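You operate a simulated robot arm through the tools that you are given. There is no shell and no other tool.

You are at the controls of a simulated robot arm. One attempt, no reset.

## Task
Push the grey rubber washer onto the outer stud, then run the knurled nut down on it hand-tight.

The check looks at the end state, three seconds after you hand in, the way a careful person would. Anything else that was tipped, shoved, dropped, spilled or broken makes it a failure.

## Robot
A 6-joint arm with a two-finger parallel gripper, fixed in place. Base frame: the origin is at the foot of the arm, x ahead of it, y to its left, z up. Lengths are in m, angles in rad, forces in N, time in s.
With the tool pointing down near the work surface it reaches from about 0.32 to 0.7 m from the base axis. Its first joint turns from -2.897 to 2.897 rad. Payload 4.1 kg.
Tool frame: the origin (TCP) lies between the finger pads and is the grasp point; the fingertips stand 0.023 m ahead of it; z points along the fingers, y is the line along which they close. The gripper opens to 0.094 m. The fingers are 0.038 m wide and 0.01 m thick; the gripper's body (0.054 by 0.096 m) begins 0.039 m behind the TCP.
Orientation is that of the tool frame in the base frame, as a unit quaternion [x, y, z, w]. With the fingers straight down and closing along the base's y, the tool's x points along the base's -x, its y along +y and its z along -z.

## Interface
- The arm moves only by the tool send_rows. Its argument "commands" is a list of rows, each a list of 3 entries, a list of its own where there are three numbers: the opening, from 0 (shut) to 1 (fully open), then the shift along the tool's x, y, z in m, then the turn, a rotation vector about the tool's x, y, z in degrees. In form: [[jaw, [x, y, z], [wx, wy, wz]], ...]. A call has 1 to 20 rows; each row is the pose to reach, as a shift and turn from the pose commanded when the call began, along the tool's axes at that moment. A row lasts 0.2 s, in which the tool goes at most 0.05 m and 0.15 rad; a call with a longer step from one row to the next is refused whole, and so is a gripper value outside its range. A pose out of reach is approached as far as the arm can. The call stops where the force on the tool passes 40 N (or 10 N more than at its start, if that is more) or the arm is blocked; 0.2 s more then pass. Each finger travels about 0.045 m/s and halts on what it meets, pressing with about 40 N; the grip force reading is that of the motor and also rises with nothing between the fingers. The clock runs only during rows and for 0.2 s after the last one: add rows that repeat a pose to give the fingers time. It gives the time, the measured TCP pose, the force on the tool (base axes), the opening and the grip force at its end, in the units of the frame above (readings bear some noise), with the torque about the TCP (base axes, N m) and any sound that the robot's microphone picked up.
- Cameras (640 x 400 px; columns grow to the right, rows downward): "scene" is fixed at [0.0475, -0.5013, 1.5827]; the picture's right is [0.97, -0.22, 0.00], its down [-0.11, -0.47, -0.87] and it looks along [0.20, 0.85, -0.49] (base axes); focal length 333 px, centre (320, 200). "wrist" rides on the gripper at [0.086, 0.016, -0.074] in the tool frame; the picture's right is [-0.18, 0.98, 0.00], its down [-0.58, -0.11, -0.81] and it looks along [-0.79, -0.15, 0.59] (tool axes); focal length 243 px, centre (320, 200). There is no depth. A picture from a camera that has moved, and an enlarged one, comes with that camera's place and axes in the base frame and with its lens. The place of the scene camera against the robot may be out by one fixed shift of up to 0.012 m in any direction.
- get_image(camera): a new picture of that camera. It takes no simulated time.
- move_column(by): slides the trunk up (or, below 0, down) by that many m; the arm rides with it, the base frame stays. It gives what a move gives, with no picture.
- inspect(camera, box): a new picture of the part [left, top, right, bottom] of that camera's present view, enlarged. It takes no simulated time.
- job_done(): hands the job in; it is judged then, once.

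Places have to be worked out from the pictures, the camera data and where the tool is seen. Open the gripper and draw the arm clear of the work before you hand the job in, unless the task says otherwise.

The tools are called after "Request:" as a command line: name --argument value ..., lists and objects as JSON in quotes. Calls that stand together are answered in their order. send_rows: Moves the arm, as the interface text tells. Its arguments: {"type":"object","properties":{"commands":{"type":"array"}},"required":["commands"]} The other tools are called the same way: move_column (by) slides the trunk up or down; get_image (camera) takes a picture; inspect (camera, box) takes an enlarged picture of a part of a camera's view; job_done () hands the job in.

At the start:

```text
t: 0.0
ee_pos: [0.2241, 0.3326, 1.1295]
tcp_rot: [-0.001, 1.0, 0.0, 0.0]
contact_force: [0.2, -0.7, -0.4]
wrist_torque: [-0.01, 0.02, -0.01]
gripper_width: 0.0938
grasp_force: 0.1
trunk travel left (down, up): [-0.5, 0.09]
```

scene: 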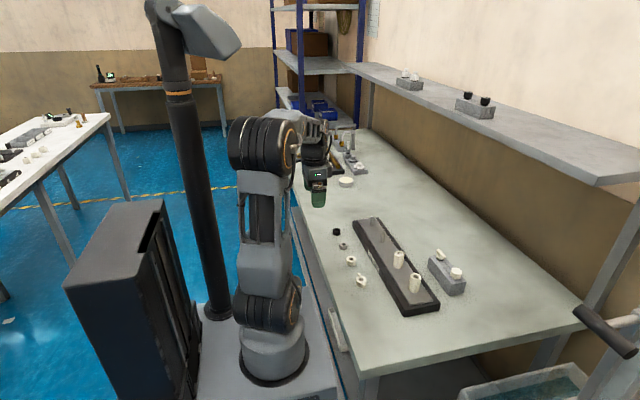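
wrist: 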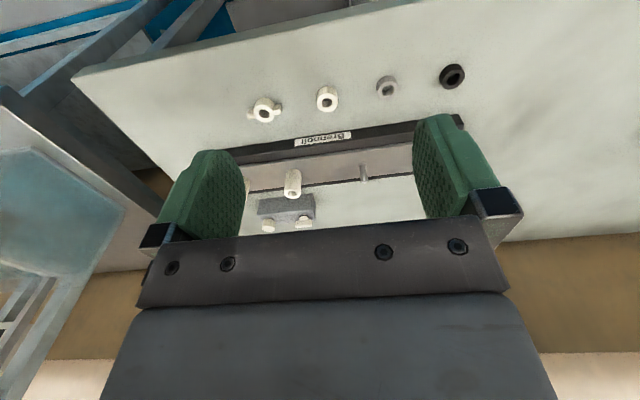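

I start by looking closely at the work area in both cameras to identify the plate, studs, washers and nuts.

Request:
inspect --camera "scene" --box '[320, 170, 480, 320]'

Request:
inspect --camera "wrist" --box '[220, 50, 480, 240]'

Request:
get_image --camera "wrist"

```text
2.67 times, centred on (400, 245) of scene
camera zoom: at [0.0475, -0.5013, 1.5827], right [0.97, -0.22, 0.0], down [-0.11, -0.47, -0.87], along [0.2, 0.85, -0.49], focal length 887 px, centre (107, 80)
```

zoom: 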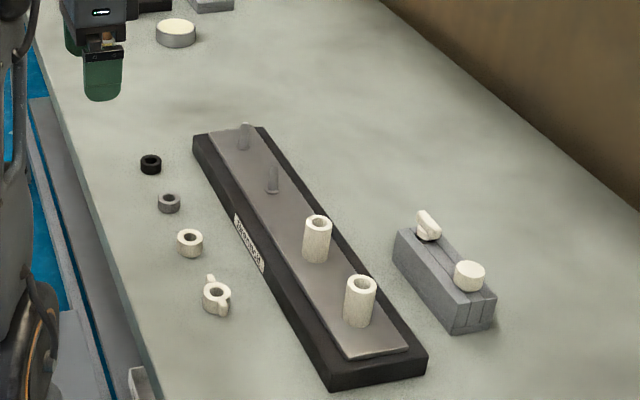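

```text
2.11 times, centred on (350, 145) of wrist
camera zoom: at [0.1378, 0.3478, 1.2041], right [0.18, 0.98, 0.0], down [0.58, -0.11, 0.81], along [0.79, -0.15, -0.59], focal length 511 px, centre (257, 316)
```

zoom: 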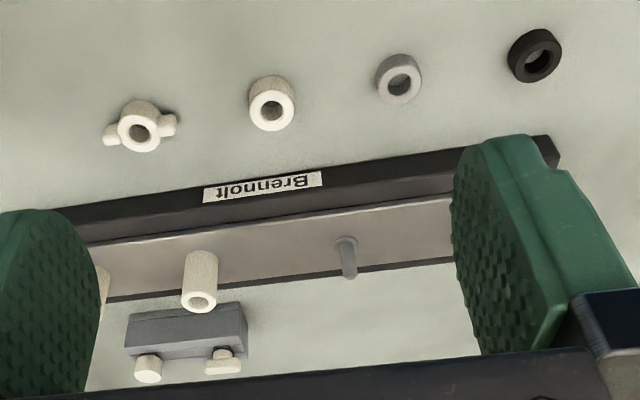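

```text
taken
camera wrist: at [0.1378, 0.3478, 1.2041], right [0.18, 0.98, 0.0], down [0.58, -0.11, 0.81], along [0.79, -0.15, -0.59], focal length 243 px, centre (320, 200)
```

wrist: 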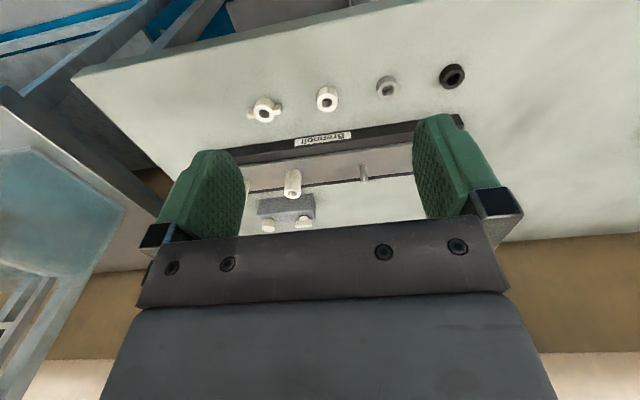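

The wrist view is upside down (picture-down is base-up). I judge the table top at about z=0.85, with a row of loose parts at x≈0.35 (wing nut y≈0.23, white ring nut y≈0.325, grey washer y≈0.41, black ring y≈0.50). The plate's studs sit at x≈0.48. I lower the tool 0.12 m for a closer view.

Request:
send_rows --commands '[[1, [0, 0, 0.03], [0, 0, 0]], [1, [0, 0, 0.06], [0, 0, 0]], [1, [0, 0, 0.09], [0, 0, 0]], [1, [0, 0, 0.12], [0, 0, 0]], [1, [0, 0, 0.12], [0, 0, 0]]]'

Request:
get_image --camera "wrist"

Request:
inspect --camera "wrist" --box '[220, 90, 440, 230]'

```text
t: 1.2
ee_pos: [0.2248, 0.3316, 1.0076]
tcp_rot: [-0.001, 1.0, 0.0, 0.0]
contact_force: [-0.1, -1.1, -0.4]
wrist_torque: [-0.01, -0.01, 0.01]
gripper_width: 0.0939
grasp_force: 0.1
trunk travel left (down, up): [-0.5, 0.09]
```

```text
taken
camera wrist: at [0.1383, 0.348, 1.0836], right [0.18, 0.98, 0.0], down [0.58, -0.11, 0.81], along [0.79, -0.15, -0.59], focal length 243 px, centre (320, 200)
```

wrist: 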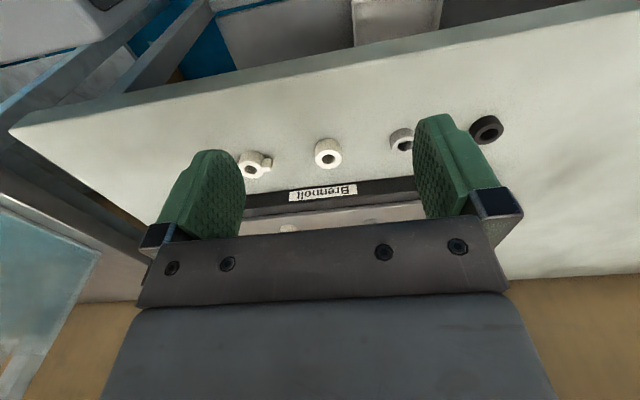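

```text
2.86 times, centred on (330, 160) of wrist
camera zoom: at [0.1383, 0.348, 1.0836], right [0.18, 0.98, 0.0], down [0.58, -0.11, 0.81], along [0.79, -0.15, -0.59], focal length 693 px, centre (291, 314)
```

zoom: 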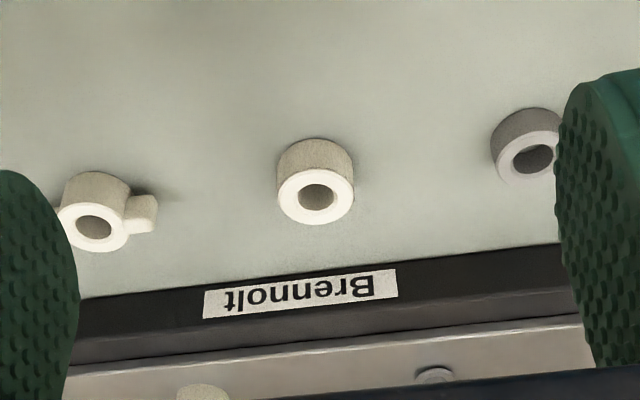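

The white ring nut in the row looks knurled on its side. I check the white parts on the block and on the plate at higher zoom to rule out a second knurled nut.

Request:
inspect --camera "scene" --box '[420, 240, 475, 300]'

Request:
inspect --camera "scene" --box '[325, 220, 375, 290]'

Request:
inspect --camera "scene" --box '[350, 210, 410, 250]'

Request:
inspect --camera "scene" --box '[385, 240, 430, 300]'

```text
6.67 times, centred on (448, 270) of scene
camera zoom: at [0.0475, -0.5013, 1.5827], right [0.97, -0.22, 0.0], down [-0.11, -0.47, -0.87], along [0.2, 0.85, -0.49], focal length 2217 px, centre (-530, -267)
```

zoom: 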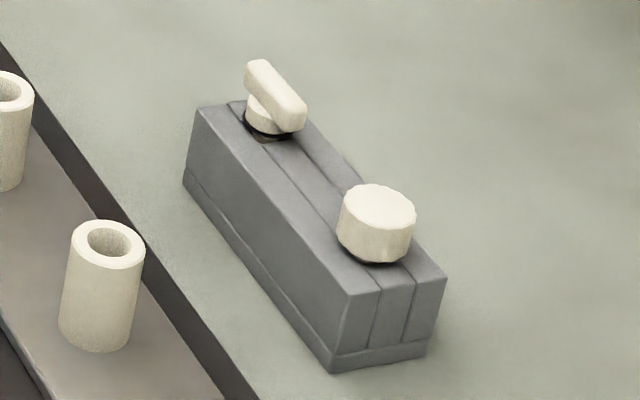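

```text
5.71 times, centred on (350, 255) of scene
camera zoom: at [0.0475, -0.5013, 1.5827], right [0.97, -0.22, 0.0], down [-0.11, -0.47, -0.87], along [0.2, 0.85, -0.49], focal length 1900 px, centre (149, -114)
```

zoom: 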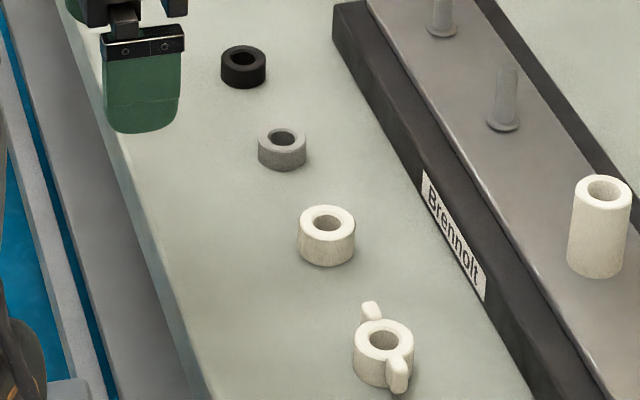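

```text
10.00 times, centred on (380, 230) of scene
camera zoom: at [0.0475, -0.5013, 1.5827], right [0.97, -0.22, 0.0], down [-0.11, -0.47, -0.87], along [0.2, 0.85, -0.49], focal length 3326 px, centre (-280, -100)
```

zoom: 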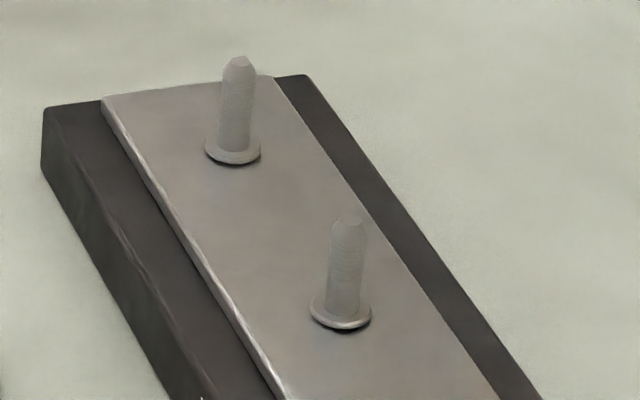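

```text
6.67 times, centred on (408, 270) of scene
camera zoom: at [0.0475, -0.5013, 1.5827], right [0.97, -0.22, 0.0], down [-0.11, -0.47, -0.87], along [0.2, 0.85, -0.49], focal length 2217 px, centre (-263, -267)
```

zoom: 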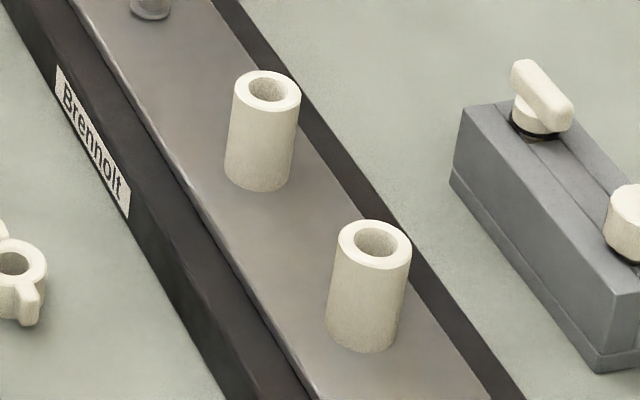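

The knurled nut is the round white ring in the row at y≈0.32, since the block's knobs are a fixed fitting. The outer stud is the one nearest the plate's far end (y≈0.48). I move above the grey washer with the jaw partly open to measure it closely.

Request:
send_rows --commands '[[1, [-0.03, 0.02, 0.01], [0, 0, 0]], [0.9, [-0.06, 0.04, 0.02], [0, 0, 0]], [0.8, [-0.09, 0.06, 0.035], [0, 0, 0]], [0.7, [-0.122, 0.078, 0.05], [0, 0, 0]], [0.65, [-0.122, 0.078, 0.057], [0, 0, 0]], [0.65, [-0.122, 0.078, 0.057], [0, 0, 0]]]'

Request:
get_image --camera "wrist"

Request:
inspect --camera "scene" --box '[325, 190, 425, 270]'

```text
t: 2.6
ee_pos: [0.3463, 0.4106, 0.9521]
tcp_rot: [0.0, 1.0, 0.0, 0.0]
contact_force: [0.1, -0.9, -0.5]
wrist_torque: [0.03, -0.01, -0.01]
gripper_width: 0.061
grasp_force: 0.0
trunk travel left (down, up): [-0.5, 0.09]
```

```text
taken
camera wrist: at [0.2598, 0.4259, 1.0274], right [0.18, 0.98, 0.0], down [0.58, -0.11, 0.81], along [0.79, -0.15, -0.59], focal length 243 px, centre (320, 200)
```

wrist: 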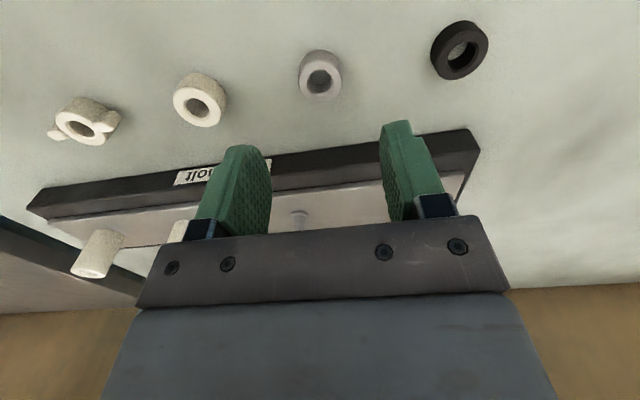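

```text
5.00 times, centred on (375, 230) of scene
camera zoom: at [0.0475, -0.5013, 1.5827], right [0.97, -0.22, 0.0], down [-0.11, -0.47, -0.87], along [0.2, 0.85, -0.49], focal length 1663 px, centre (45, 50)
```

zoom: 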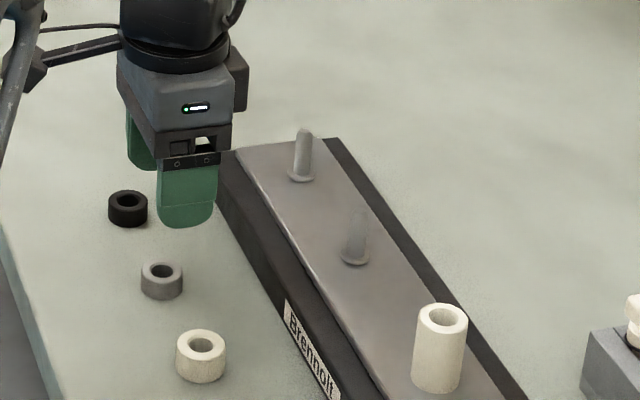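

I zoom in on the washer and its neighbours in the wrist view to measure exact pixel centres.

Request:
inspect --camera "wrist" --box '[280, 35, 360, 110]'

Request:
inspect --camera "wrist" --box '[150, 55, 250, 145]'

```text
5.33 times, centred on (320, 72) of wrist
camera zoom: at [0.2598, 0.4259, 1.0274], right [0.18, 0.98, 0.0], down [0.58, -0.11, 0.81], along [0.79, -0.15, -0.59], focal length 1294 px, centre (320, 880)
```

zoom: 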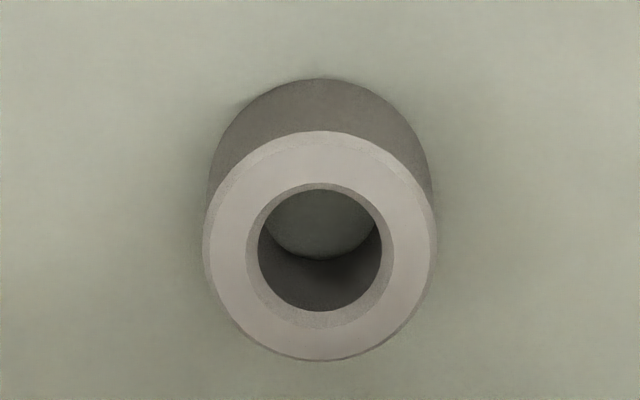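

```text
4.44 times, centred on (200, 100) of wrist
camera zoom: at [0.2598, 0.4259, 1.0274], right [0.18, 0.98, 0.0], down [0.58, -0.11, 0.81], along [0.79, -0.15, -0.59], focal length 1078 px, centre (853, 644)
```

zoom: 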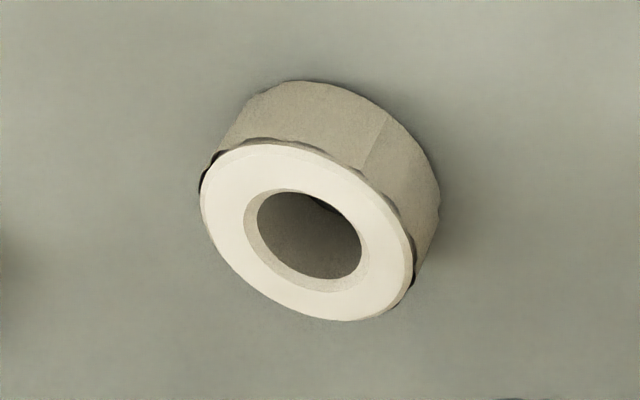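

The washer is about 30 mm OD, 16 mm hole and 14 mm tall, centred near (0.3445, 0.410), with its top at z≈0.864 and the table at ≈0.85. I descend so the fingertips sit about 3 mm above the table, straddling it.

Request:
send_rows --commands '[[0.65, [0.001, 0, 0.03], [0, 0, 0]], [0.65, [0.0012, 0, 0.055], [0, 0, 0]], [0.65, [0.0012, 0, 0.068], [0, 0, 0]], [0.65, [0.0012, 0, 0.074], [0, 0, 0]], [0.65, [0.0012, 0, 0.077], [0, 0, 0]], [0.65, [0.0012, 0, 0.077], [0, 0, 0]]]'

Request:
get_image --camera "wrist"

Request:
inspect --camera "scene" --box '[325, 215, 385, 260]'

```text
t: 4.0
ee_pos: [0.3447, 0.4097, 0.8747]
tcp_rot: [0.0, 1.0, -0.001, 0.0]
contact_force: [1.0, -0.2, -0.2]
wrist_torque: [0.01, -0.01, 0.04]
gripper_width: 0.061
grasp_force: 0.0
trunk travel left (down, up): [-0.5, 0.09]
```

```text
taken
camera wrist: at [0.2589, 0.4257, 0.9501], right [0.18, 0.98, 0.0], down [0.58, -0.11, 0.81], along [0.79, -0.15, -0.59], focal length 243 px, centre (320, 200)
```

wrist: 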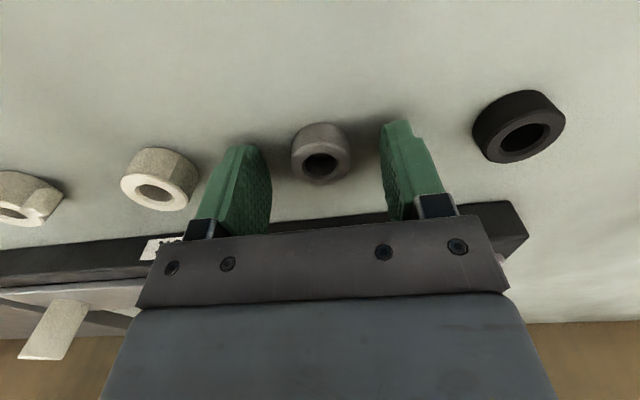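

```text
8.89 times, centred on (355, 238) of scene
camera zoom: at [0.0475, -0.5013, 1.5827], right [0.97, -0.22, 0.0], down [-0.11, -0.47, -0.87], along [0.2, 0.85, -0.49], focal length 2956 px, centre (9, -133)
```

zoom: 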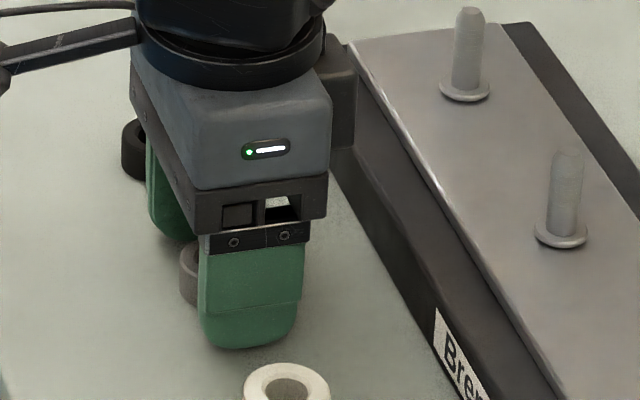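

The fingers straddle the washer. I check its centring in the wrist view before closing.

Request:
inspect --camera "wrist" --box '[260, 110, 380, 200]'

```text
4.44 times, centred on (320, 155) of wrist
camera zoom: at [0.2589, 0.4257, 0.9501], right [0.18, 0.98, 0.0], down [0.58, -0.11, 0.81], along [0.79, -0.15, -0.59], focal length 1078 px, centre (320, 400)
```

zoom: 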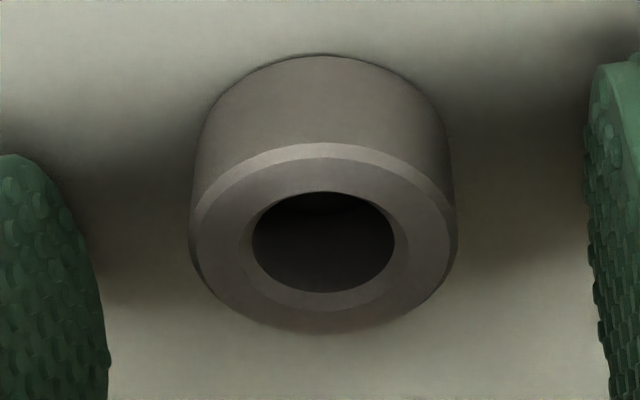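

The washer is centred on the tool axis. Now I close the jaw to grip it.

Request:
send_rows --commands '[[0.4, [0, 0, 0], [0, 0, 0]], [0.2, [0, 0, 0], [0, 0, 0]], [0.1, [0, 0, 0], [0, 0, 0]], [0.1, [0, 0, 0], [0, 0, 0]], [0.1, [0, 0, 0], [0, 0, 0]]]'

Request:
inspect --camera "wrist" --box '[240, 90, 400, 210]'

```text
t: 5.2
ee_pos: [0.3453, 0.4102, 0.8747]
tcp_rot: [0.001, 1.0, 0.0, 0.0]
contact_force: [-0.2, -0.5, 0.0]
wrist_torque: [0.03, -0.01, 0.0]
gripper_width: 0.0269
grasp_force: 39.6
trunk travel left (down, up): [-0.5, 0.09]
```

```text
3.33 times, centred on (320, 150) of wrist
camera zoom: at [0.259, 0.4257, 0.9502], right [0.18, 0.98, 0.0], down [0.58, -0.11, 0.81], along [0.79, -0.15, -0.59], focal length 809 px, centre (320, 367)
```

zoom: 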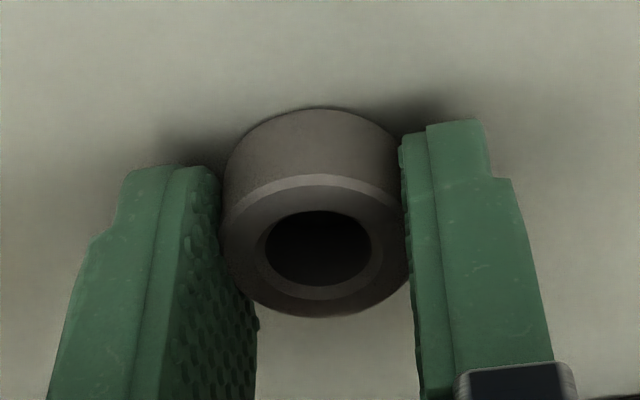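

The washer is gripped (width 0.027, 40 N). I lift it straight up and carry it to above the outer stud's estimated place, staying high so the wrist camera can see the stud.

Request:
send_rows --commands '[[0.1, [0, 0, -0.03], [0, 0, 0]], [0.1, [0, 0, -0.07], [0, 0, 0]], [0.1, [0, 0, -0.11], [0, 0, 0]], [0.1, [0, 0, -0.145], [0, 0, 0]], [0.1, [-0.035, 0.02, -0.145], [0, 0, 0]], [0.1, [-0.07, 0.04, -0.145], [0, 0, 0]], [0.1, [-0.105, 0.06, -0.145], [0, 0, 0]], [0.1, [-0.132, 0.074, -0.145], [0, 0, 0]], [0.1, [-0.132, 0.074, -0.145], [0, 0, 0]]]'

Request:
get_image --camera "wrist"

Request:
inspect --camera "scene" --box '[325, 175, 425, 270]'

```text
t: 7.2
ee_pos: [0.4754, 0.4825, 1.0201]
tcp_rot: [-0.001, 1.0, -0.002, -0.001]
contact_force: [-0.2, 0.2, 0.7]
wrist_torque: [-0.04, 0.01, -0.02]
gripper_width: 0.0268
grasp_force: 40.7
trunk travel left (down, up): [-0.5, 0.09]
```

```text
taken
camera wrist: at [0.3893, 0.4992, 1.0951], right [0.18, 0.98, 0.0], down [0.58, -0.11, 0.81], along [0.79, -0.15, -0.59], focal length 243 px, centre (320, 200)
```

wrist: 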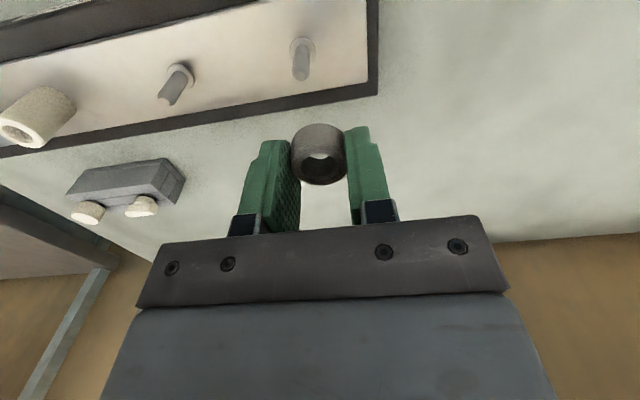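

```text
4.21 times, centred on (375, 222) of scene
camera zoom: at [0.0475, -0.5013, 1.5827], right [0.97, -0.22, 0.0], down [-0.11, -0.47, -0.87], along [0.2, 0.85, -0.49], focal length 1400 px, centre (88, 105)
```

zoom: 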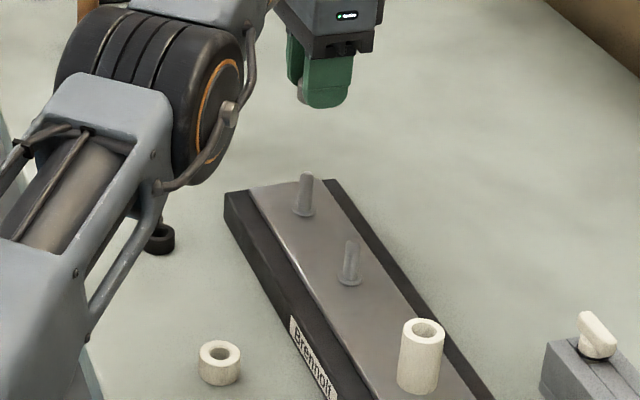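

Both studs are now in view at the top of the wrist picture. I zoom in on them.

Request:
inspect --camera "wrist" --box '[260, 20, 360, 110]'

Request:
inspect --camera "wrist" --box '[130, 40, 230, 130]'

Request:
inspect --camera "wrist" --box '[270, 100, 370, 190]'

Request:
inspect --camera "scene" --box '[380, 205, 430, 245]'

```text
4.44 times, centred on (310, 65) of wrist
camera zoom: at [0.3893, 0.4992, 1.0951], right [0.18, 0.98, 0.0], down [0.58, -0.11, 0.81], along [0.79, -0.15, -0.59], focal length 1078 px, centre (364, 800)
```

zoom: 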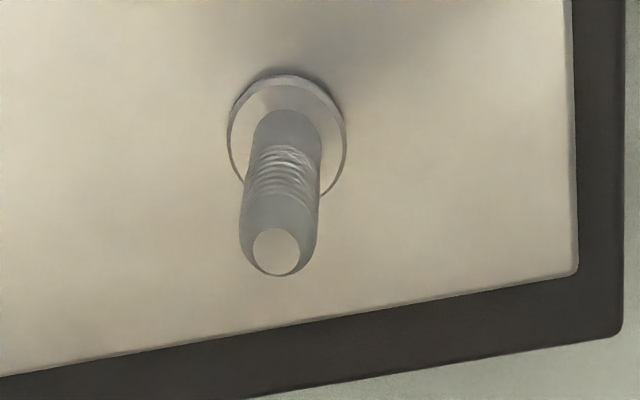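

```text
4.44 times, centred on (180, 85) of wrist
camera zoom: at [0.3893, 0.4992, 1.0951], right [0.18, 0.98, 0.0], down [0.58, -0.11, 0.81], along [0.79, -0.15, -0.59], focal length 1078 px, centre (942, 711)
```

zoom: 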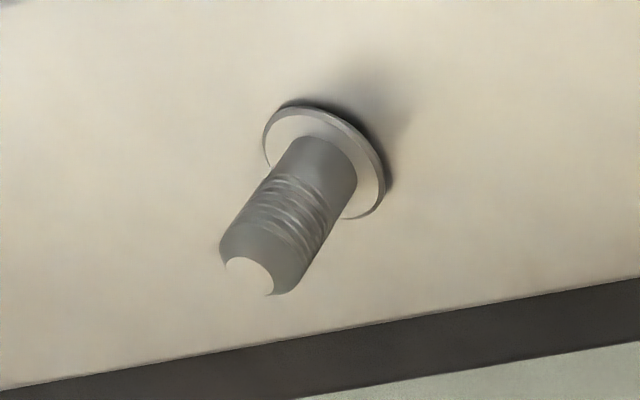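

```text
4.44 times, centred on (320, 145) of wrist
camera zoom: at [0.3893, 0.4992, 1.0951], right [0.18, 0.98, 0.0], down [0.58, -0.11, 0.81], along [0.79, -0.15, -0.59], focal length 1078 px, centre (320, 444)
```

zoom: 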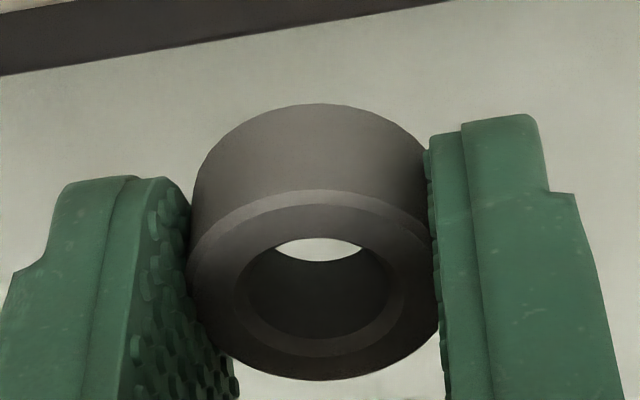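

```text
10.00 times, centred on (405, 225) of scene
camera zoom: at [0.0475, -0.5013, 1.5827], right [0.97, -0.22, 0.0], down [-0.11, -0.47, -0.87], along [0.2, 0.85, -0.49], focal length 3326 px, centre (-530, -50)
```

zoom: 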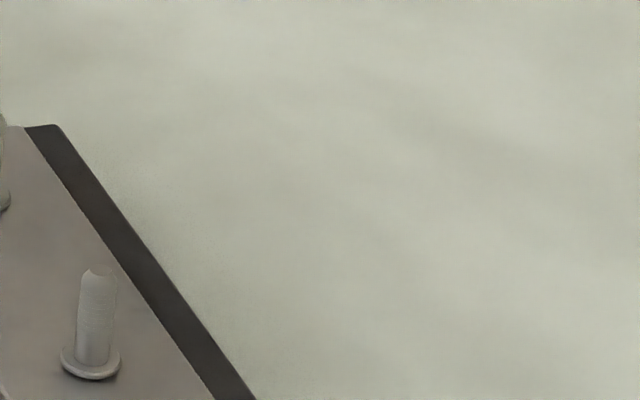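

The outer stud is clear: a flange at the base, a threaded shaft and a chamfered tip. To get its exact position I shift 0.05 m in −y for a second view and triangulate.

Request:
send_rows --commands '[[0.1, [0, -0.025, 0], [0, 0, 0]], [0.1, [0, -0.05, 0], [0, 0, 0]], [0.1, [0, -0.05, 0], [0, 0, 0]], [0.1, [0, -0.05, 0], [0, 0, 0]]]'

Request:
get_image --camera "wrist"

Request:
inspect --camera "wrist" --box '[320, 5, 420, 95]'

```text
t: 8.2
ee_pos: [0.4776, 0.4337, 1.0206]
tcp_rot: [-0.001, 1.0, 0.0, 0.0]
contact_force: [-0.2, -0.1, 0.5]
wrist_torque: [0.0, 0.05, 0.03]
gripper_width: 0.0269
grasp_force: 40.4
trunk travel left (down, up): [-0.5, 0.09]
```

```text
taken
camera wrist: at [0.3908, 0.4495, 1.0948], right [0.18, 0.98, 0.0], down [0.58, -0.11, 0.81], along [0.79, -0.15, -0.59], focal length 243 px, centre (320, 200)
```

wrist: 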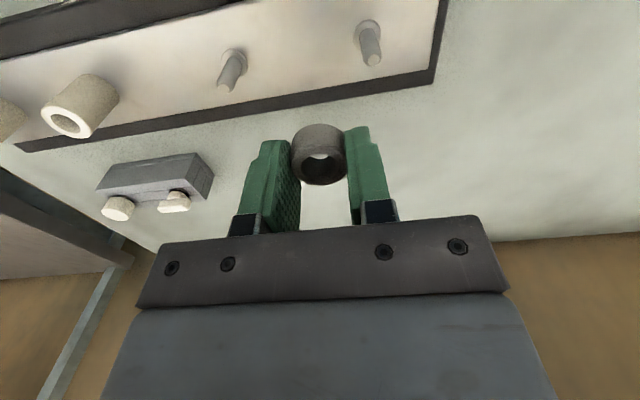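

```text
4.44 times, centred on (370, 50) of wrist
camera zoom: at [0.3908, 0.4495, 1.0948], right [0.18, 0.98, 0.0], down [0.58, -0.11, 0.81], along [0.79, -0.15, -0.59], focal length 1078 px, centre (98, 867)
```

zoom: 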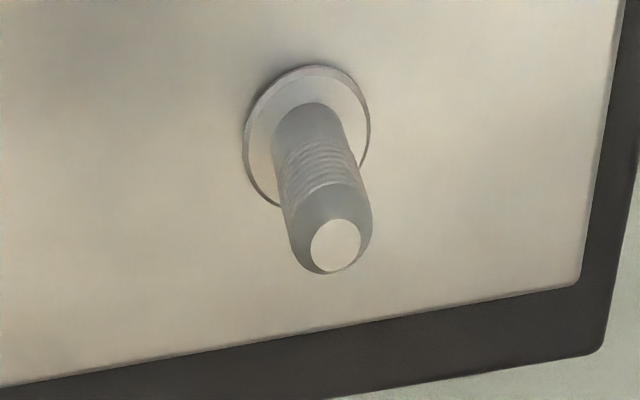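

Triangulation puts the outer stud's tip at about (0.470, 0.470, 0.927) with its flange top near z≈0.886, and the shaft is about 12 mm across. I move the held washer over it, hovering about 8 mm above the tip.

Request:
send_rows --commands '[[0.1, [0.0035, 0.018, 0], [0, 0, 0]], [0.1, [0.0071, 0.0362, 0], [0, 0, 0]], [0.1, [0.0071, 0.0362, 0.02], [0, 0, 0]], [0.1, [0.0071, 0.0362, 0.045], [0, 0, 0]], [0.1, [0.0071, 0.0362, 0.06], [0, 0, 0]], [0.1, [0.0071, 0.0362, 0.06], [0, 0, 0]], [0.1, [0.0071, 0.0362, 0.06], [0, 0, 0]], [0.1, [0.0071, 0.0362, 0.06], [0, 0, 0]]]'

Request:
get_image --camera "wrist"

Request:
inspect --camera "wrist" --box '[260, 90, 380, 190]'

Request:
inspect --camera "scene" --box '[350, 180, 410, 230]'

```text
t: 10.0
ee_pos: [0.4694, 0.4689, 0.9595]
tcp_rot: [0.0, 1.0, 0.0, 0.001]
contact_force: [0.4, -0.3, -0.4]
wrist_torque: [-0.02, -0.02, 0.0]
gripper_width: 0.0272
grasp_force: 39.7
trunk travel left (down, up): [-0.5, 0.09]
```

```text
taken
camera wrist: at [0.3833, 0.4858, 1.0348], right [0.18, 0.98, 0.0], down [0.58, -0.11, 0.81], along [0.79, -0.15, -0.59], focal length 243 px, centre (320, 200)
```

wrist: 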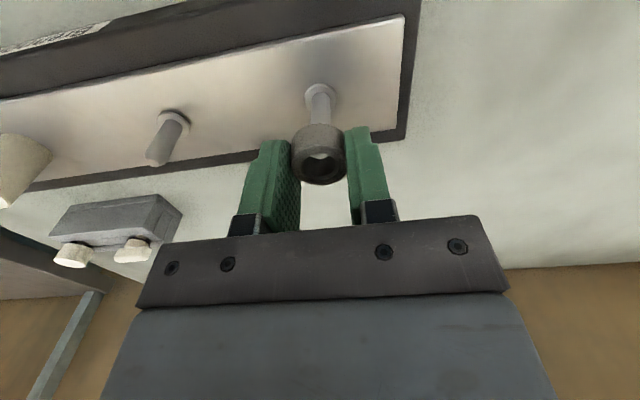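

```text
4.00 times, centred on (320, 140) of wrist
camera zoom: at [0.3833, 0.4858, 1.0348], right [0.18, 0.98, 0.0], down [0.58, -0.11, 0.81], along [0.79, -0.15, -0.59], focal length 970 px, centre (320, 440)
```

zoom: 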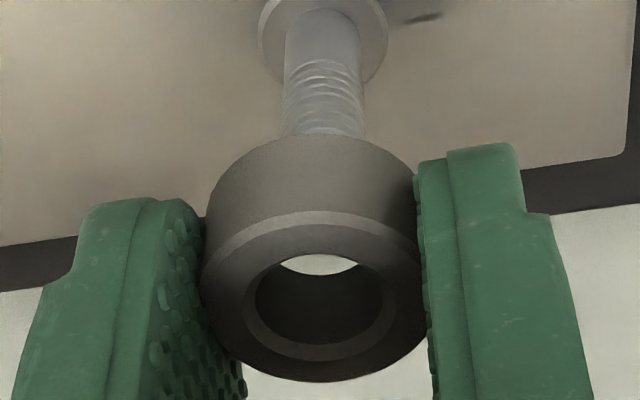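

```text
8.00 times, centred on (380, 205) of scene
camera zoom: at [0.0475, -0.5013, 1.5827], right [0.97, -0.22, 0.0], down [-0.11, -0.47, -0.87], along [0.2, 0.85, -0.49], focal length 2661 px, centre (-160, 160)
```

zoom: 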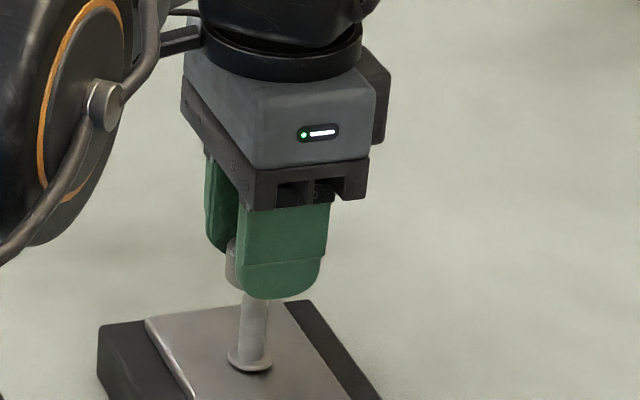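

The stud's column in the wrist view is within about 0.4 mm of the tool axis. I check the fore-aft alignment by zooming on the flange.

Request:
inspect --camera "wrist" --box '[285, 70, 355, 130]'

```text
6.67 times, centred on (320, 100) of wrist
camera zoom: at [0.3833, 0.4858, 1.0348], right [0.18, 0.98, 0.0], down [0.58, -0.11, 0.81], along [0.79, -0.15, -0.59], focal length 1618 px, centre (320, 867)
```

zoom: 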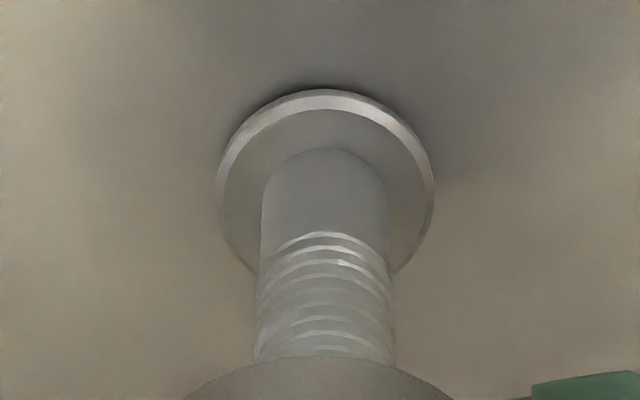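

Refined, the stud axis is at about (0.4705, 0.4703) with the flange top at z≈0.890, and the washer is centred on the tool axis. I nudge +1 mm in x and lower the washer over the stud in small steps.

Request:
send_rows --commands '[[0.1, [-0.001, 0.0004, 0], [0, 0, 0]], [0.1, [-0.001, 0.0004, 0.006], [0, 0, 0]], [0.1, [-0.001, 0.0004, 0.011], [0, 0, 0]], [0.1, [-0.001, 0.0004, 0.016], [0, 0, 0]], [0.1, [-0.001, 0.0004, 0.021], [0, 0, 0]], [0.1, [-0.001, 0.0004, 0.026], [0, 0, 0]], [0.1, [-0.001, 0.0004, 0.031], [0, 0, 0]], [0.1, [-0.001, 0.0004, 0.036], [0, 0, 0]], [0.1, [-0.001, 0.0004, 0.036], [0, 0, 0]]]'

Request:
inspect --camera "wrist" --box '[260, 90, 380, 190]'

Request:
inspect --camera "scene" --box '[350, 180, 410, 230]'

```text
t: 12.0
ee_pos: [0.4715, 0.4707, 0.9234]
tcp_rot: [0.001, 1.0, 0.0, 0.0]
contact_force: [0.6, -0.6, -0.8]
wrist_torque: [0.01, -0.01, 0.0]
gripper_width: 0.0272
grasp_force: 39.9
trunk travel left (down, up): [-0.5, 0.09]
```

```text
4.00 times, centred on (320, 140) of wrist
camera zoom: at [0.3848, 0.4867, 0.9985], right [0.18, 0.98, 0.0], down [0.58, -0.11, 0.81], along [0.79, -0.15, -0.59], focal length 970 px, centre (320, 440)
```

zoom: 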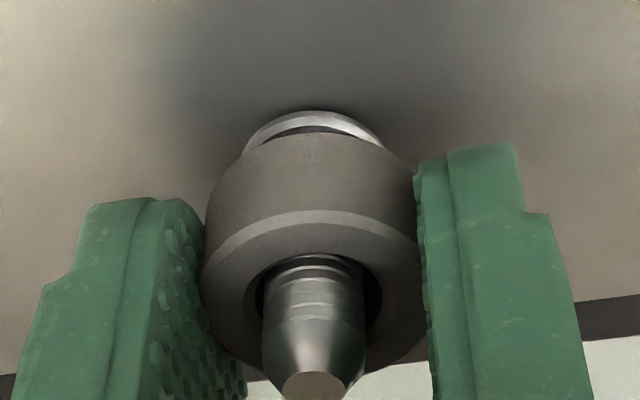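

```text
8.00 times, centred on (380, 205) of scene
camera zoom: at [0.0475, -0.5013, 1.5827], right [0.97, -0.22, 0.0], down [-0.11, -0.47, -0.87], along [0.2, 0.85, -0.49], focal length 2661 px, centre (-160, 160)
```

zoom: 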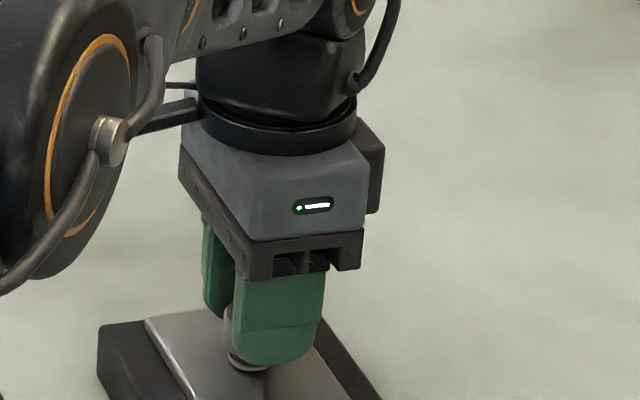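

The washer is threaded over the stud with no contact force, and a little above the flange. I continue down gently until it seats.

Request:
send_rows --commands '[[0.1, [0, -0.0005, 0.002], [0, 0, 0]], [0.1, [0, -0.0005, 0.004], [0, 0, 0]], [0.1, [0, -0.0005, 0.006], [0, 0, 0]], [0.1, [0, -0.0005, 0.008], [0, 0, 0]], [0.1, [0, -0.0005, 0.0095], [0, 0, 0]], [0.1, [0, -0.0005, 0.0095], [0, 0, 0]]]'

Request:
inspect --camera "wrist" --box '[260, 90, 380, 190]'

```text
t: 13.4
ee_pos: [0.4724, 0.4697, 0.9151]
tcp_rot: [0.0, 1.0, 0.0, 0.0]
contact_force: [0.5, -0.7, 0.2]
wrist_torque: [-0.01, 0.0, -0.01]
gripper_width: 0.0269
grasp_force: 40.5
trunk travel left (down, up): [-0.5, 0.09]
```

```text
4.00 times, centred on (320, 140) of wrist
camera zoom: at [0.385, 0.4857, 0.9901], right [0.18, 0.98, 0.0], down [0.58, -0.11, 0.81], along [0.79, -0.15, -0.59], focal length 970 px, centre (320, 440)
```

zoom: 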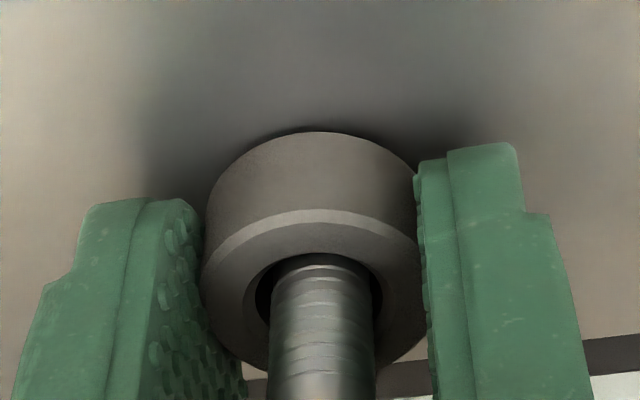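

Still no contact, but the flange is now hidden under the washer. I creep down further in 1 mm steps until force builds.

Request:
send_rows --commands '[[0.1, [0, 0, 0.001], [0, 0, 0]], [0.1, [0, 0, 0.002], [0, 0, 0]], [0.1, [0, 0, 0.003], [0, 0, 0]], [0.1, [0, 0, 0.003], [0, 0, 0]]]'

Request:
inspect --camera "scene" --box '[360, 200, 400, 230]'

```text
t: 14.4
ee_pos: [0.4723, 0.4705, 0.9148]
tcp_rot: [0.0, 1.0, 0.001, 0.002]
contact_force: [5.1, 2.2, 17.7]
wrist_torque: [-0.18, -0.02, 0.0]
gripper_width: 0.0271
grasp_force: 40.0
trunk travel left (down, up): [-0.5, 0.09]
```

```text
13.33 times, centred on (380, 215) of scene
camera zoom: at [0.0475, -0.5013, 1.5827], right [0.97, -0.22, 0.0], down [-0.11, -0.47, -0.87], along [0.2, 0.85, -0.49], focal length 4434 px, centre (-480, 0)
```

zoom: 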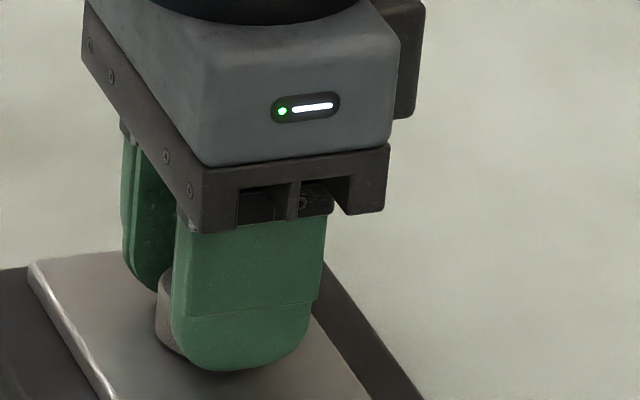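

Contact force rose to 18 N with the TCP at z≈0.9145, so the washer is seated on the flange as predicted. I ease off the push and open the jaw.

Request:
send_rows --commands '[[0.1, [0, 0, -0.0015], [0, 0, 0]], [0.1, [0, 0, -0.0025], [0, 0, 0]], [0.4, [0, 0, -0.0025], [0, 0, 0]], [0.6, [0, 0, -0.0025], [0, 0, 0]], [0.6, [0, 0, -0.0025], [0, 0, 0]], [0.6, [0, 0, -0.0025], [0, 0, 0]]]'

Request:
inspect --camera "wrist" --box '[240, 80, 400, 200]'

```text
t: 15.8
ee_pos: [0.472, 0.4697, 0.9135]
tcp_rot: [0.0, 1.0, 0.0, 0.0]
contact_force: [0.2, -0.5, 0.0]
wrist_torque: [0.06, 0.05, 0.02]
gripper_width: 0.0563
grasp_force: 0.1
trunk travel left (down, up): [-0.5, 0.09]
```

```text
3.33 times, centred on (320, 140) of wrist
camera zoom: at [0.3848, 0.4858, 0.9893], right [0.18, 0.98, 0.0], down [0.58, -0.11, 0.81], along [0.79, -0.15, -0.59], focal length 809 px, centre (320, 400)
```

zoom: 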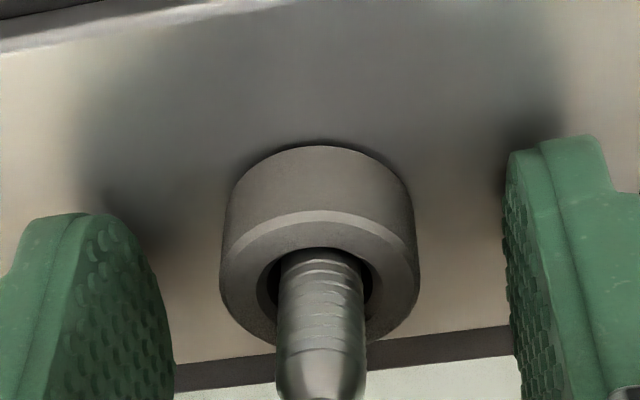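

The washer sits on the stud and the jaw is open. I lift straight clear, check the washer, then travel to above the knurled nut.

Request:
send_rows --commands '[[0.6, [0, 0, -0.02], [0, 0, 0]], [0.6, [0, 0, -0.05], [0, 0, 0]], [0.6, [0, 0, -0.09], [0, 0, 0]], [0.6, [0.026, -0.031, -0.09], [0, 0, 0]], [0.6, [0.052, -0.062, -0.09], [0, 0, 0]], [0.65, [0.078, -0.093, -0.09], [0, 0, 0]], [0.65, [0.104, -0.124, -0.09], [0, 0, 0]], [0.65, [0.1255, -0.1509, -0.09], [0, 0, 0]], [0.65, [0.1255, -0.1509, -0.06], [0, 0, 0]], [0.65, [0.1255, -0.1509, -0.04], [0, 0, 0]], [0.65, [0.1255, -0.1509, -0.04], [0, 0, 0]], [0.65, [0.1255, -0.1509, -0.04], [0, 0, 0]]]'

Request:
get_image --camera "wrist"

Request:
inspect --camera "wrist" --box '[270, 40, 370, 120]'

Request:
inspect --camera "scene" --box '[350, 200, 410, 245]'

```text
t: 18.4
ee_pos: [0.3458, 0.317, 0.9524]
tcp_rot: [0.001, 1.0, 0.0, 0.0]
contact_force: [-0.9, 0.0, 0.7]
wrist_torque: [0.0, 0.01, 0.0]
gripper_width: 0.061
grasp_force: 0.1
trunk travel left (down, up): [-0.5, 0.09]
```

```text
taken
camera wrist: at [0.2596, 0.3336, 1.0281], right [0.18, 0.98, 0.0], down [0.58, -0.11, 0.81], along [0.79, -0.15, -0.59], focal length 243 px, centre (320, 200)
```

wrist: 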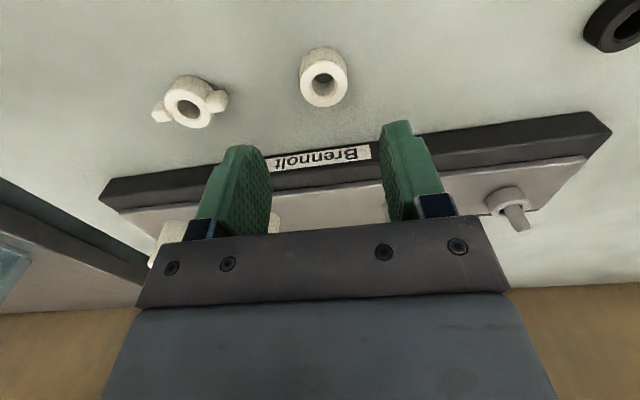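

```text
5.00 times, centred on (320, 80) of wrist
camera zoom: at [0.2596, 0.3336, 1.0281], right [0.18, 0.98, 0.0], down [0.58, -0.11, 0.81], along [0.79, -0.15, -0.59], focal length 1213 px, centre (320, 800)
```

zoom: 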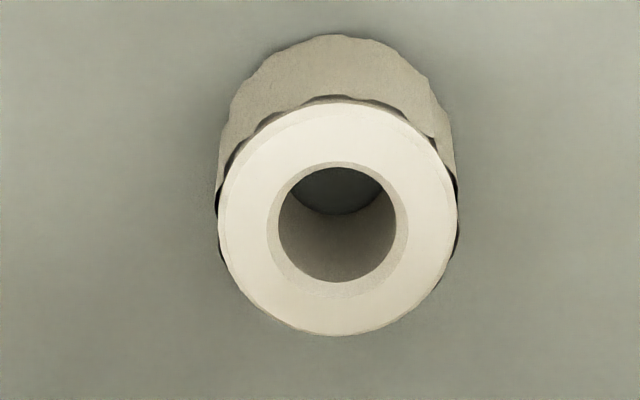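

```text
8.89 times, centred on (380, 222) of scene
camera zoom: at [0.0475, -0.5013, 1.5827], right [0.97, -0.22, 0.0], down [-0.11, -0.47, -0.87], along [0.2, 0.85, -0.49], focal length 2956 px, centre (-213, 0)
```

zoom: 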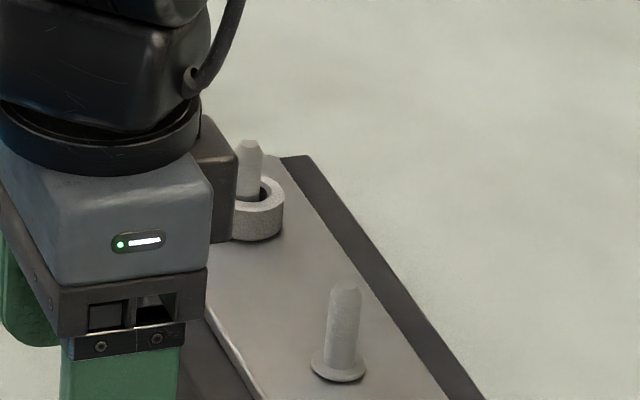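

The washer is seated on the outer stud's flange. The knurled nut measures about 33 mm OD, 16 mm hole and 17 mm tall, centred near (0.3447, 0.3202). I correct the offset and descend around it.

Request:
send_rows --commands '[[0.65, [0.0009, 0.0026, 0.02], [0, 0, 0]], [0.65, [0.0009, 0.0026, 0.05], [0, 0, 0]], [0.65, [0.0009, 0.0026, 0.066], [0, 0, 0]], [0.65, [0.0009, 0.0026, 0.072], [0, 0, 0]], [0.65, [0.0009, 0.0026, 0.076], [0, 0, 0]], [0.65, [0.0009, 0.0026, 0.076], [0, 0, 0]], [0.65, [0.0009, 0.0026, 0.076], [0, 0, 0]]]'

Request:
inspect --camera "wrist" --box '[240, 90, 400, 210]'

```text
t: 20.0
ee_pos: [0.3459, 0.3217, 0.8791]
tcp_rot: [0.0, 1.0, -0.001, 0.0]
contact_force: [-0.8, -0.1, -0.4]
wrist_torque: [0.04, -0.02, 0.0]
gripper_width: 0.0614
grasp_force: 0.0
trunk travel left (down, up): [-0.5, 0.09]
```

```text
3.33 times, centred on (320, 150) of wrist
camera zoom: at [0.2589, 0.3378, 0.9533], right [0.18, 0.98, 0.0], down [0.58, -0.11, 0.81], along [0.79, -0.15, -0.59], focal length 809 px, centre (320, 367)
```

zoom: 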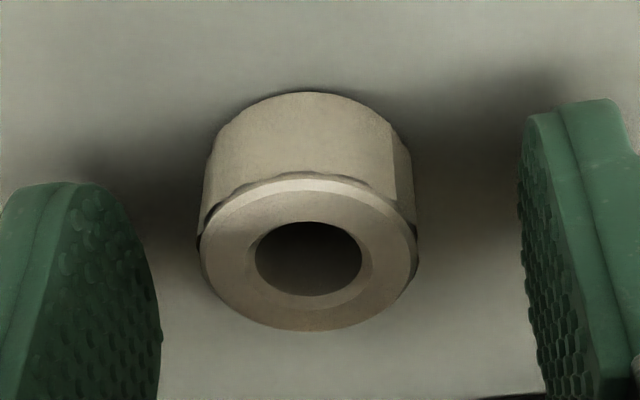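

The nut sits about 1.7 mm toward −y of the tool axis. I correct that and close the jaw on it.

Request:
send_rows --commands '[[0.65, [-0.0004, -0.0017, 0], [0, 0, 0]], [0.65, [-0.0004, -0.0017, 0], [0, 0, 0]], [0.65, [-0.0004, -0.0017, 0], [0, 0, 0]], [0.4, [-0.0004, -0.0017, 0], [0, 0, 0]], [0.2, [-0.0004, -0.0017, 0], [0, 0, 0]], [0.1, [-0.0004, -0.0017, 0], [0, 0, 0]], [0.1, [-0.0004, -0.0017, 0], [0, 0, 0]], [0.1, [-0.0004, -0.0017, 0], [0, 0, 0]]]'

Request:
inspect --camera "wrist" --box '[240, 90, 400, 210]'

```text
t: 21.8
ee_pos: [0.3462, 0.3194, 0.8788]
tcp_rot: [0.0, 1.0, -0.001, 0.0]
contact_force: [0.4, 1.2, 0.6]
wrist_torque: [0.01, 0.04, 0.01]
gripper_width: 0.03
grasp_force: 40.0
trunk travel left (down, up): [-0.5, 0.09]
```

```text
3.33 times, centred on (320, 150) of wrist
camera zoom: at [0.259, 0.3363, 0.9534], right [0.18, 0.98, 0.0], down [0.58, -0.11, 0.81], along [0.79, -0.15, -0.59], focal length 809 px, centre (320, 367)
```

zoom: 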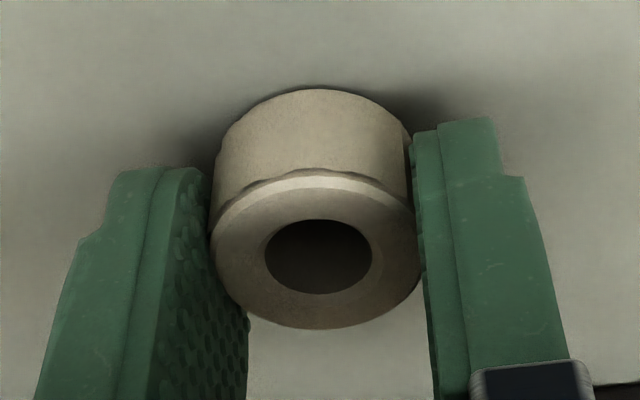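

The nut is gripped centred on the tool axis. I lift it and carry it to hover about 13 mm above the outer stud's tip.

Request:
send_rows --commands '[[0.1, [0, 0, -0.03], [0, 0, 0]], [0.1, [0, 0, -0.07], [0, 0, 0]], [0.1, [0, 0, -0.11], [0, 0, 0]], [0.1, [0, 0, -0.125], [0, 0, 0]], [0.1, [-0.025, 0.03, -0.125], [0, 0, 0]], [0.1, [-0.05, 0.06, -0.125], [0, 0, 0]], [0.1, [-0.075, 0.09, -0.125], [0, 0, 0]], [0.1, [-0.1, 0.12, -0.125], [0, 0, 0]], [0.1, [-0.1258, 0.1503, -0.125], [0, 0, 0]], [0.1, [-0.1258, 0.1503, -0.105], [0, 0, 0]], [0.1, [-0.1258, 0.1503, -0.089], [0, 0, 0]], [0.1, [-0.1258, 0.1503, -0.089], [0, 0, 0]], [0.1, [-0.1258, 0.1503, -0.089], [0, 0, 0]], [0.1, [-0.1258, 0.1503, -0.089], [0, 0, 0]]]'

Request:
inspect --camera "wrist" --box '[240, 70, 400, 190]'

Request:
inspect --camera "scene" --box '[350, 190, 410, 235]'

```text
t: 24.8
ee_pos: [0.4712, 0.4702, 0.9693]
tcp_rot: [0.001, 1.0, -0.001, 0.0]
contact_force: [0.1, -0.4, -0.3]
wrist_torque: [-0.02, -0.02, -0.04]
gripper_width: 0.0301
grasp_force: 40.0
trunk travel left (down, up): [-0.5, 0.09]
```

```text
3.33 times, centred on (320, 130) of wrist
camera zoom: at [0.3847, 0.4867, 1.0438], right [0.18, 0.98, 0.0], down [0.58, -0.11, 0.81], along [0.79, -0.15, -0.59], focal length 809 px, centre (320, 433)
```

zoom: 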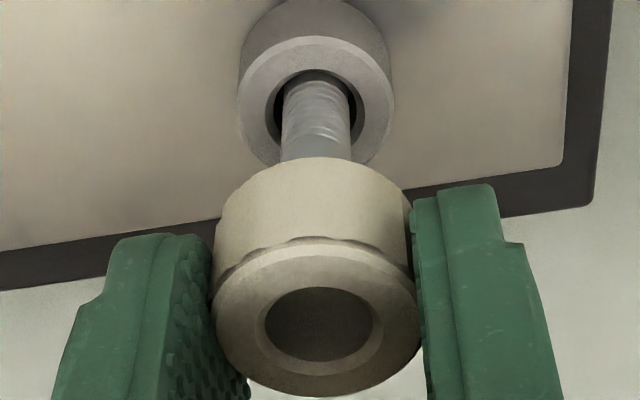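

```text
8.89 times, centred on (380, 212) of scene
camera zoom: at [0.0475, -0.5013, 1.5827], right [0.97, -0.22, 0.0], down [-0.11, -0.47, -0.87], along [0.2, 0.85, -0.49], focal length 2956 px, centre (-213, 89)
```

zoom: 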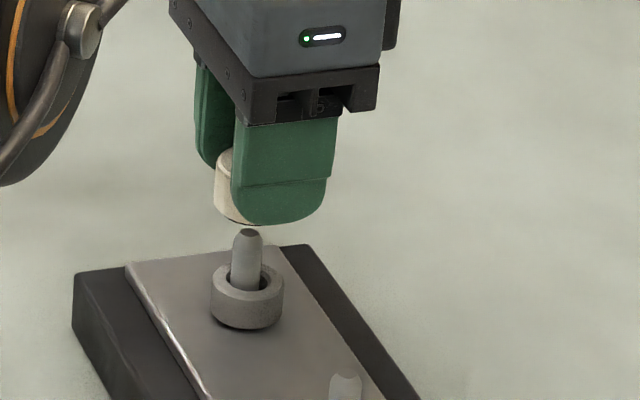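

The stud is about 0.6 mm toward −y of the tool axis. I correct this and lower until the nut's bottom is around the stud's chamfered tip, watching for contact.

Request:
send_rows --commands '[[0.1, [0, -0.0006, 0], [0, 0, 0]], [0.1, [0, -0.0006, 0.005], [0, 0, 0]], [0.1, [0, -0.0006, 0.01], [0, 0, 0]], [0.1, [0, -0.0006, 0.013], [0, 0, 0]], [0.1, [0, -0.0006, 0.016], [0, 0, 0]], [0.1, [0, -0.0006, 0.018], [0, 0, 0]], [0.1, [0, -0.0006, 0.018], [0, 0, 0]]]'

Request:
inspect --camera "wrist" --box '[240, 70, 400, 190]'

```text
t: 26.4
ee_pos: [0.4721, 0.4688, 0.949]
tcp_rot: [0.0, 1.0, 0.0, 0.0]
contact_force: [-0.7, -0.4, -0.1]
wrist_torque: [0.0, 0.0, 0.01]
gripper_width: 0.0302
grasp_force: 40.0
trunk travel left (down, up): [-0.5, 0.09]
```

```text
3.33 times, centred on (320, 130) of wrist
camera zoom: at [0.3847, 0.485, 1.0242], right [0.18, 0.98, 0.0], down [0.58, -0.11, 0.81], along [0.79, -0.15, -0.59], focal length 809 px, centre (320, 433)
```

zoom: 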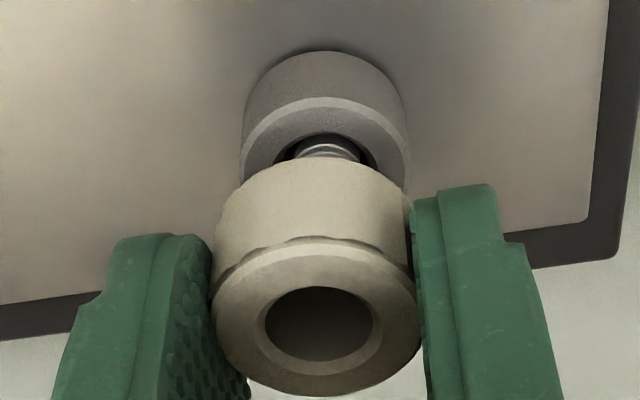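

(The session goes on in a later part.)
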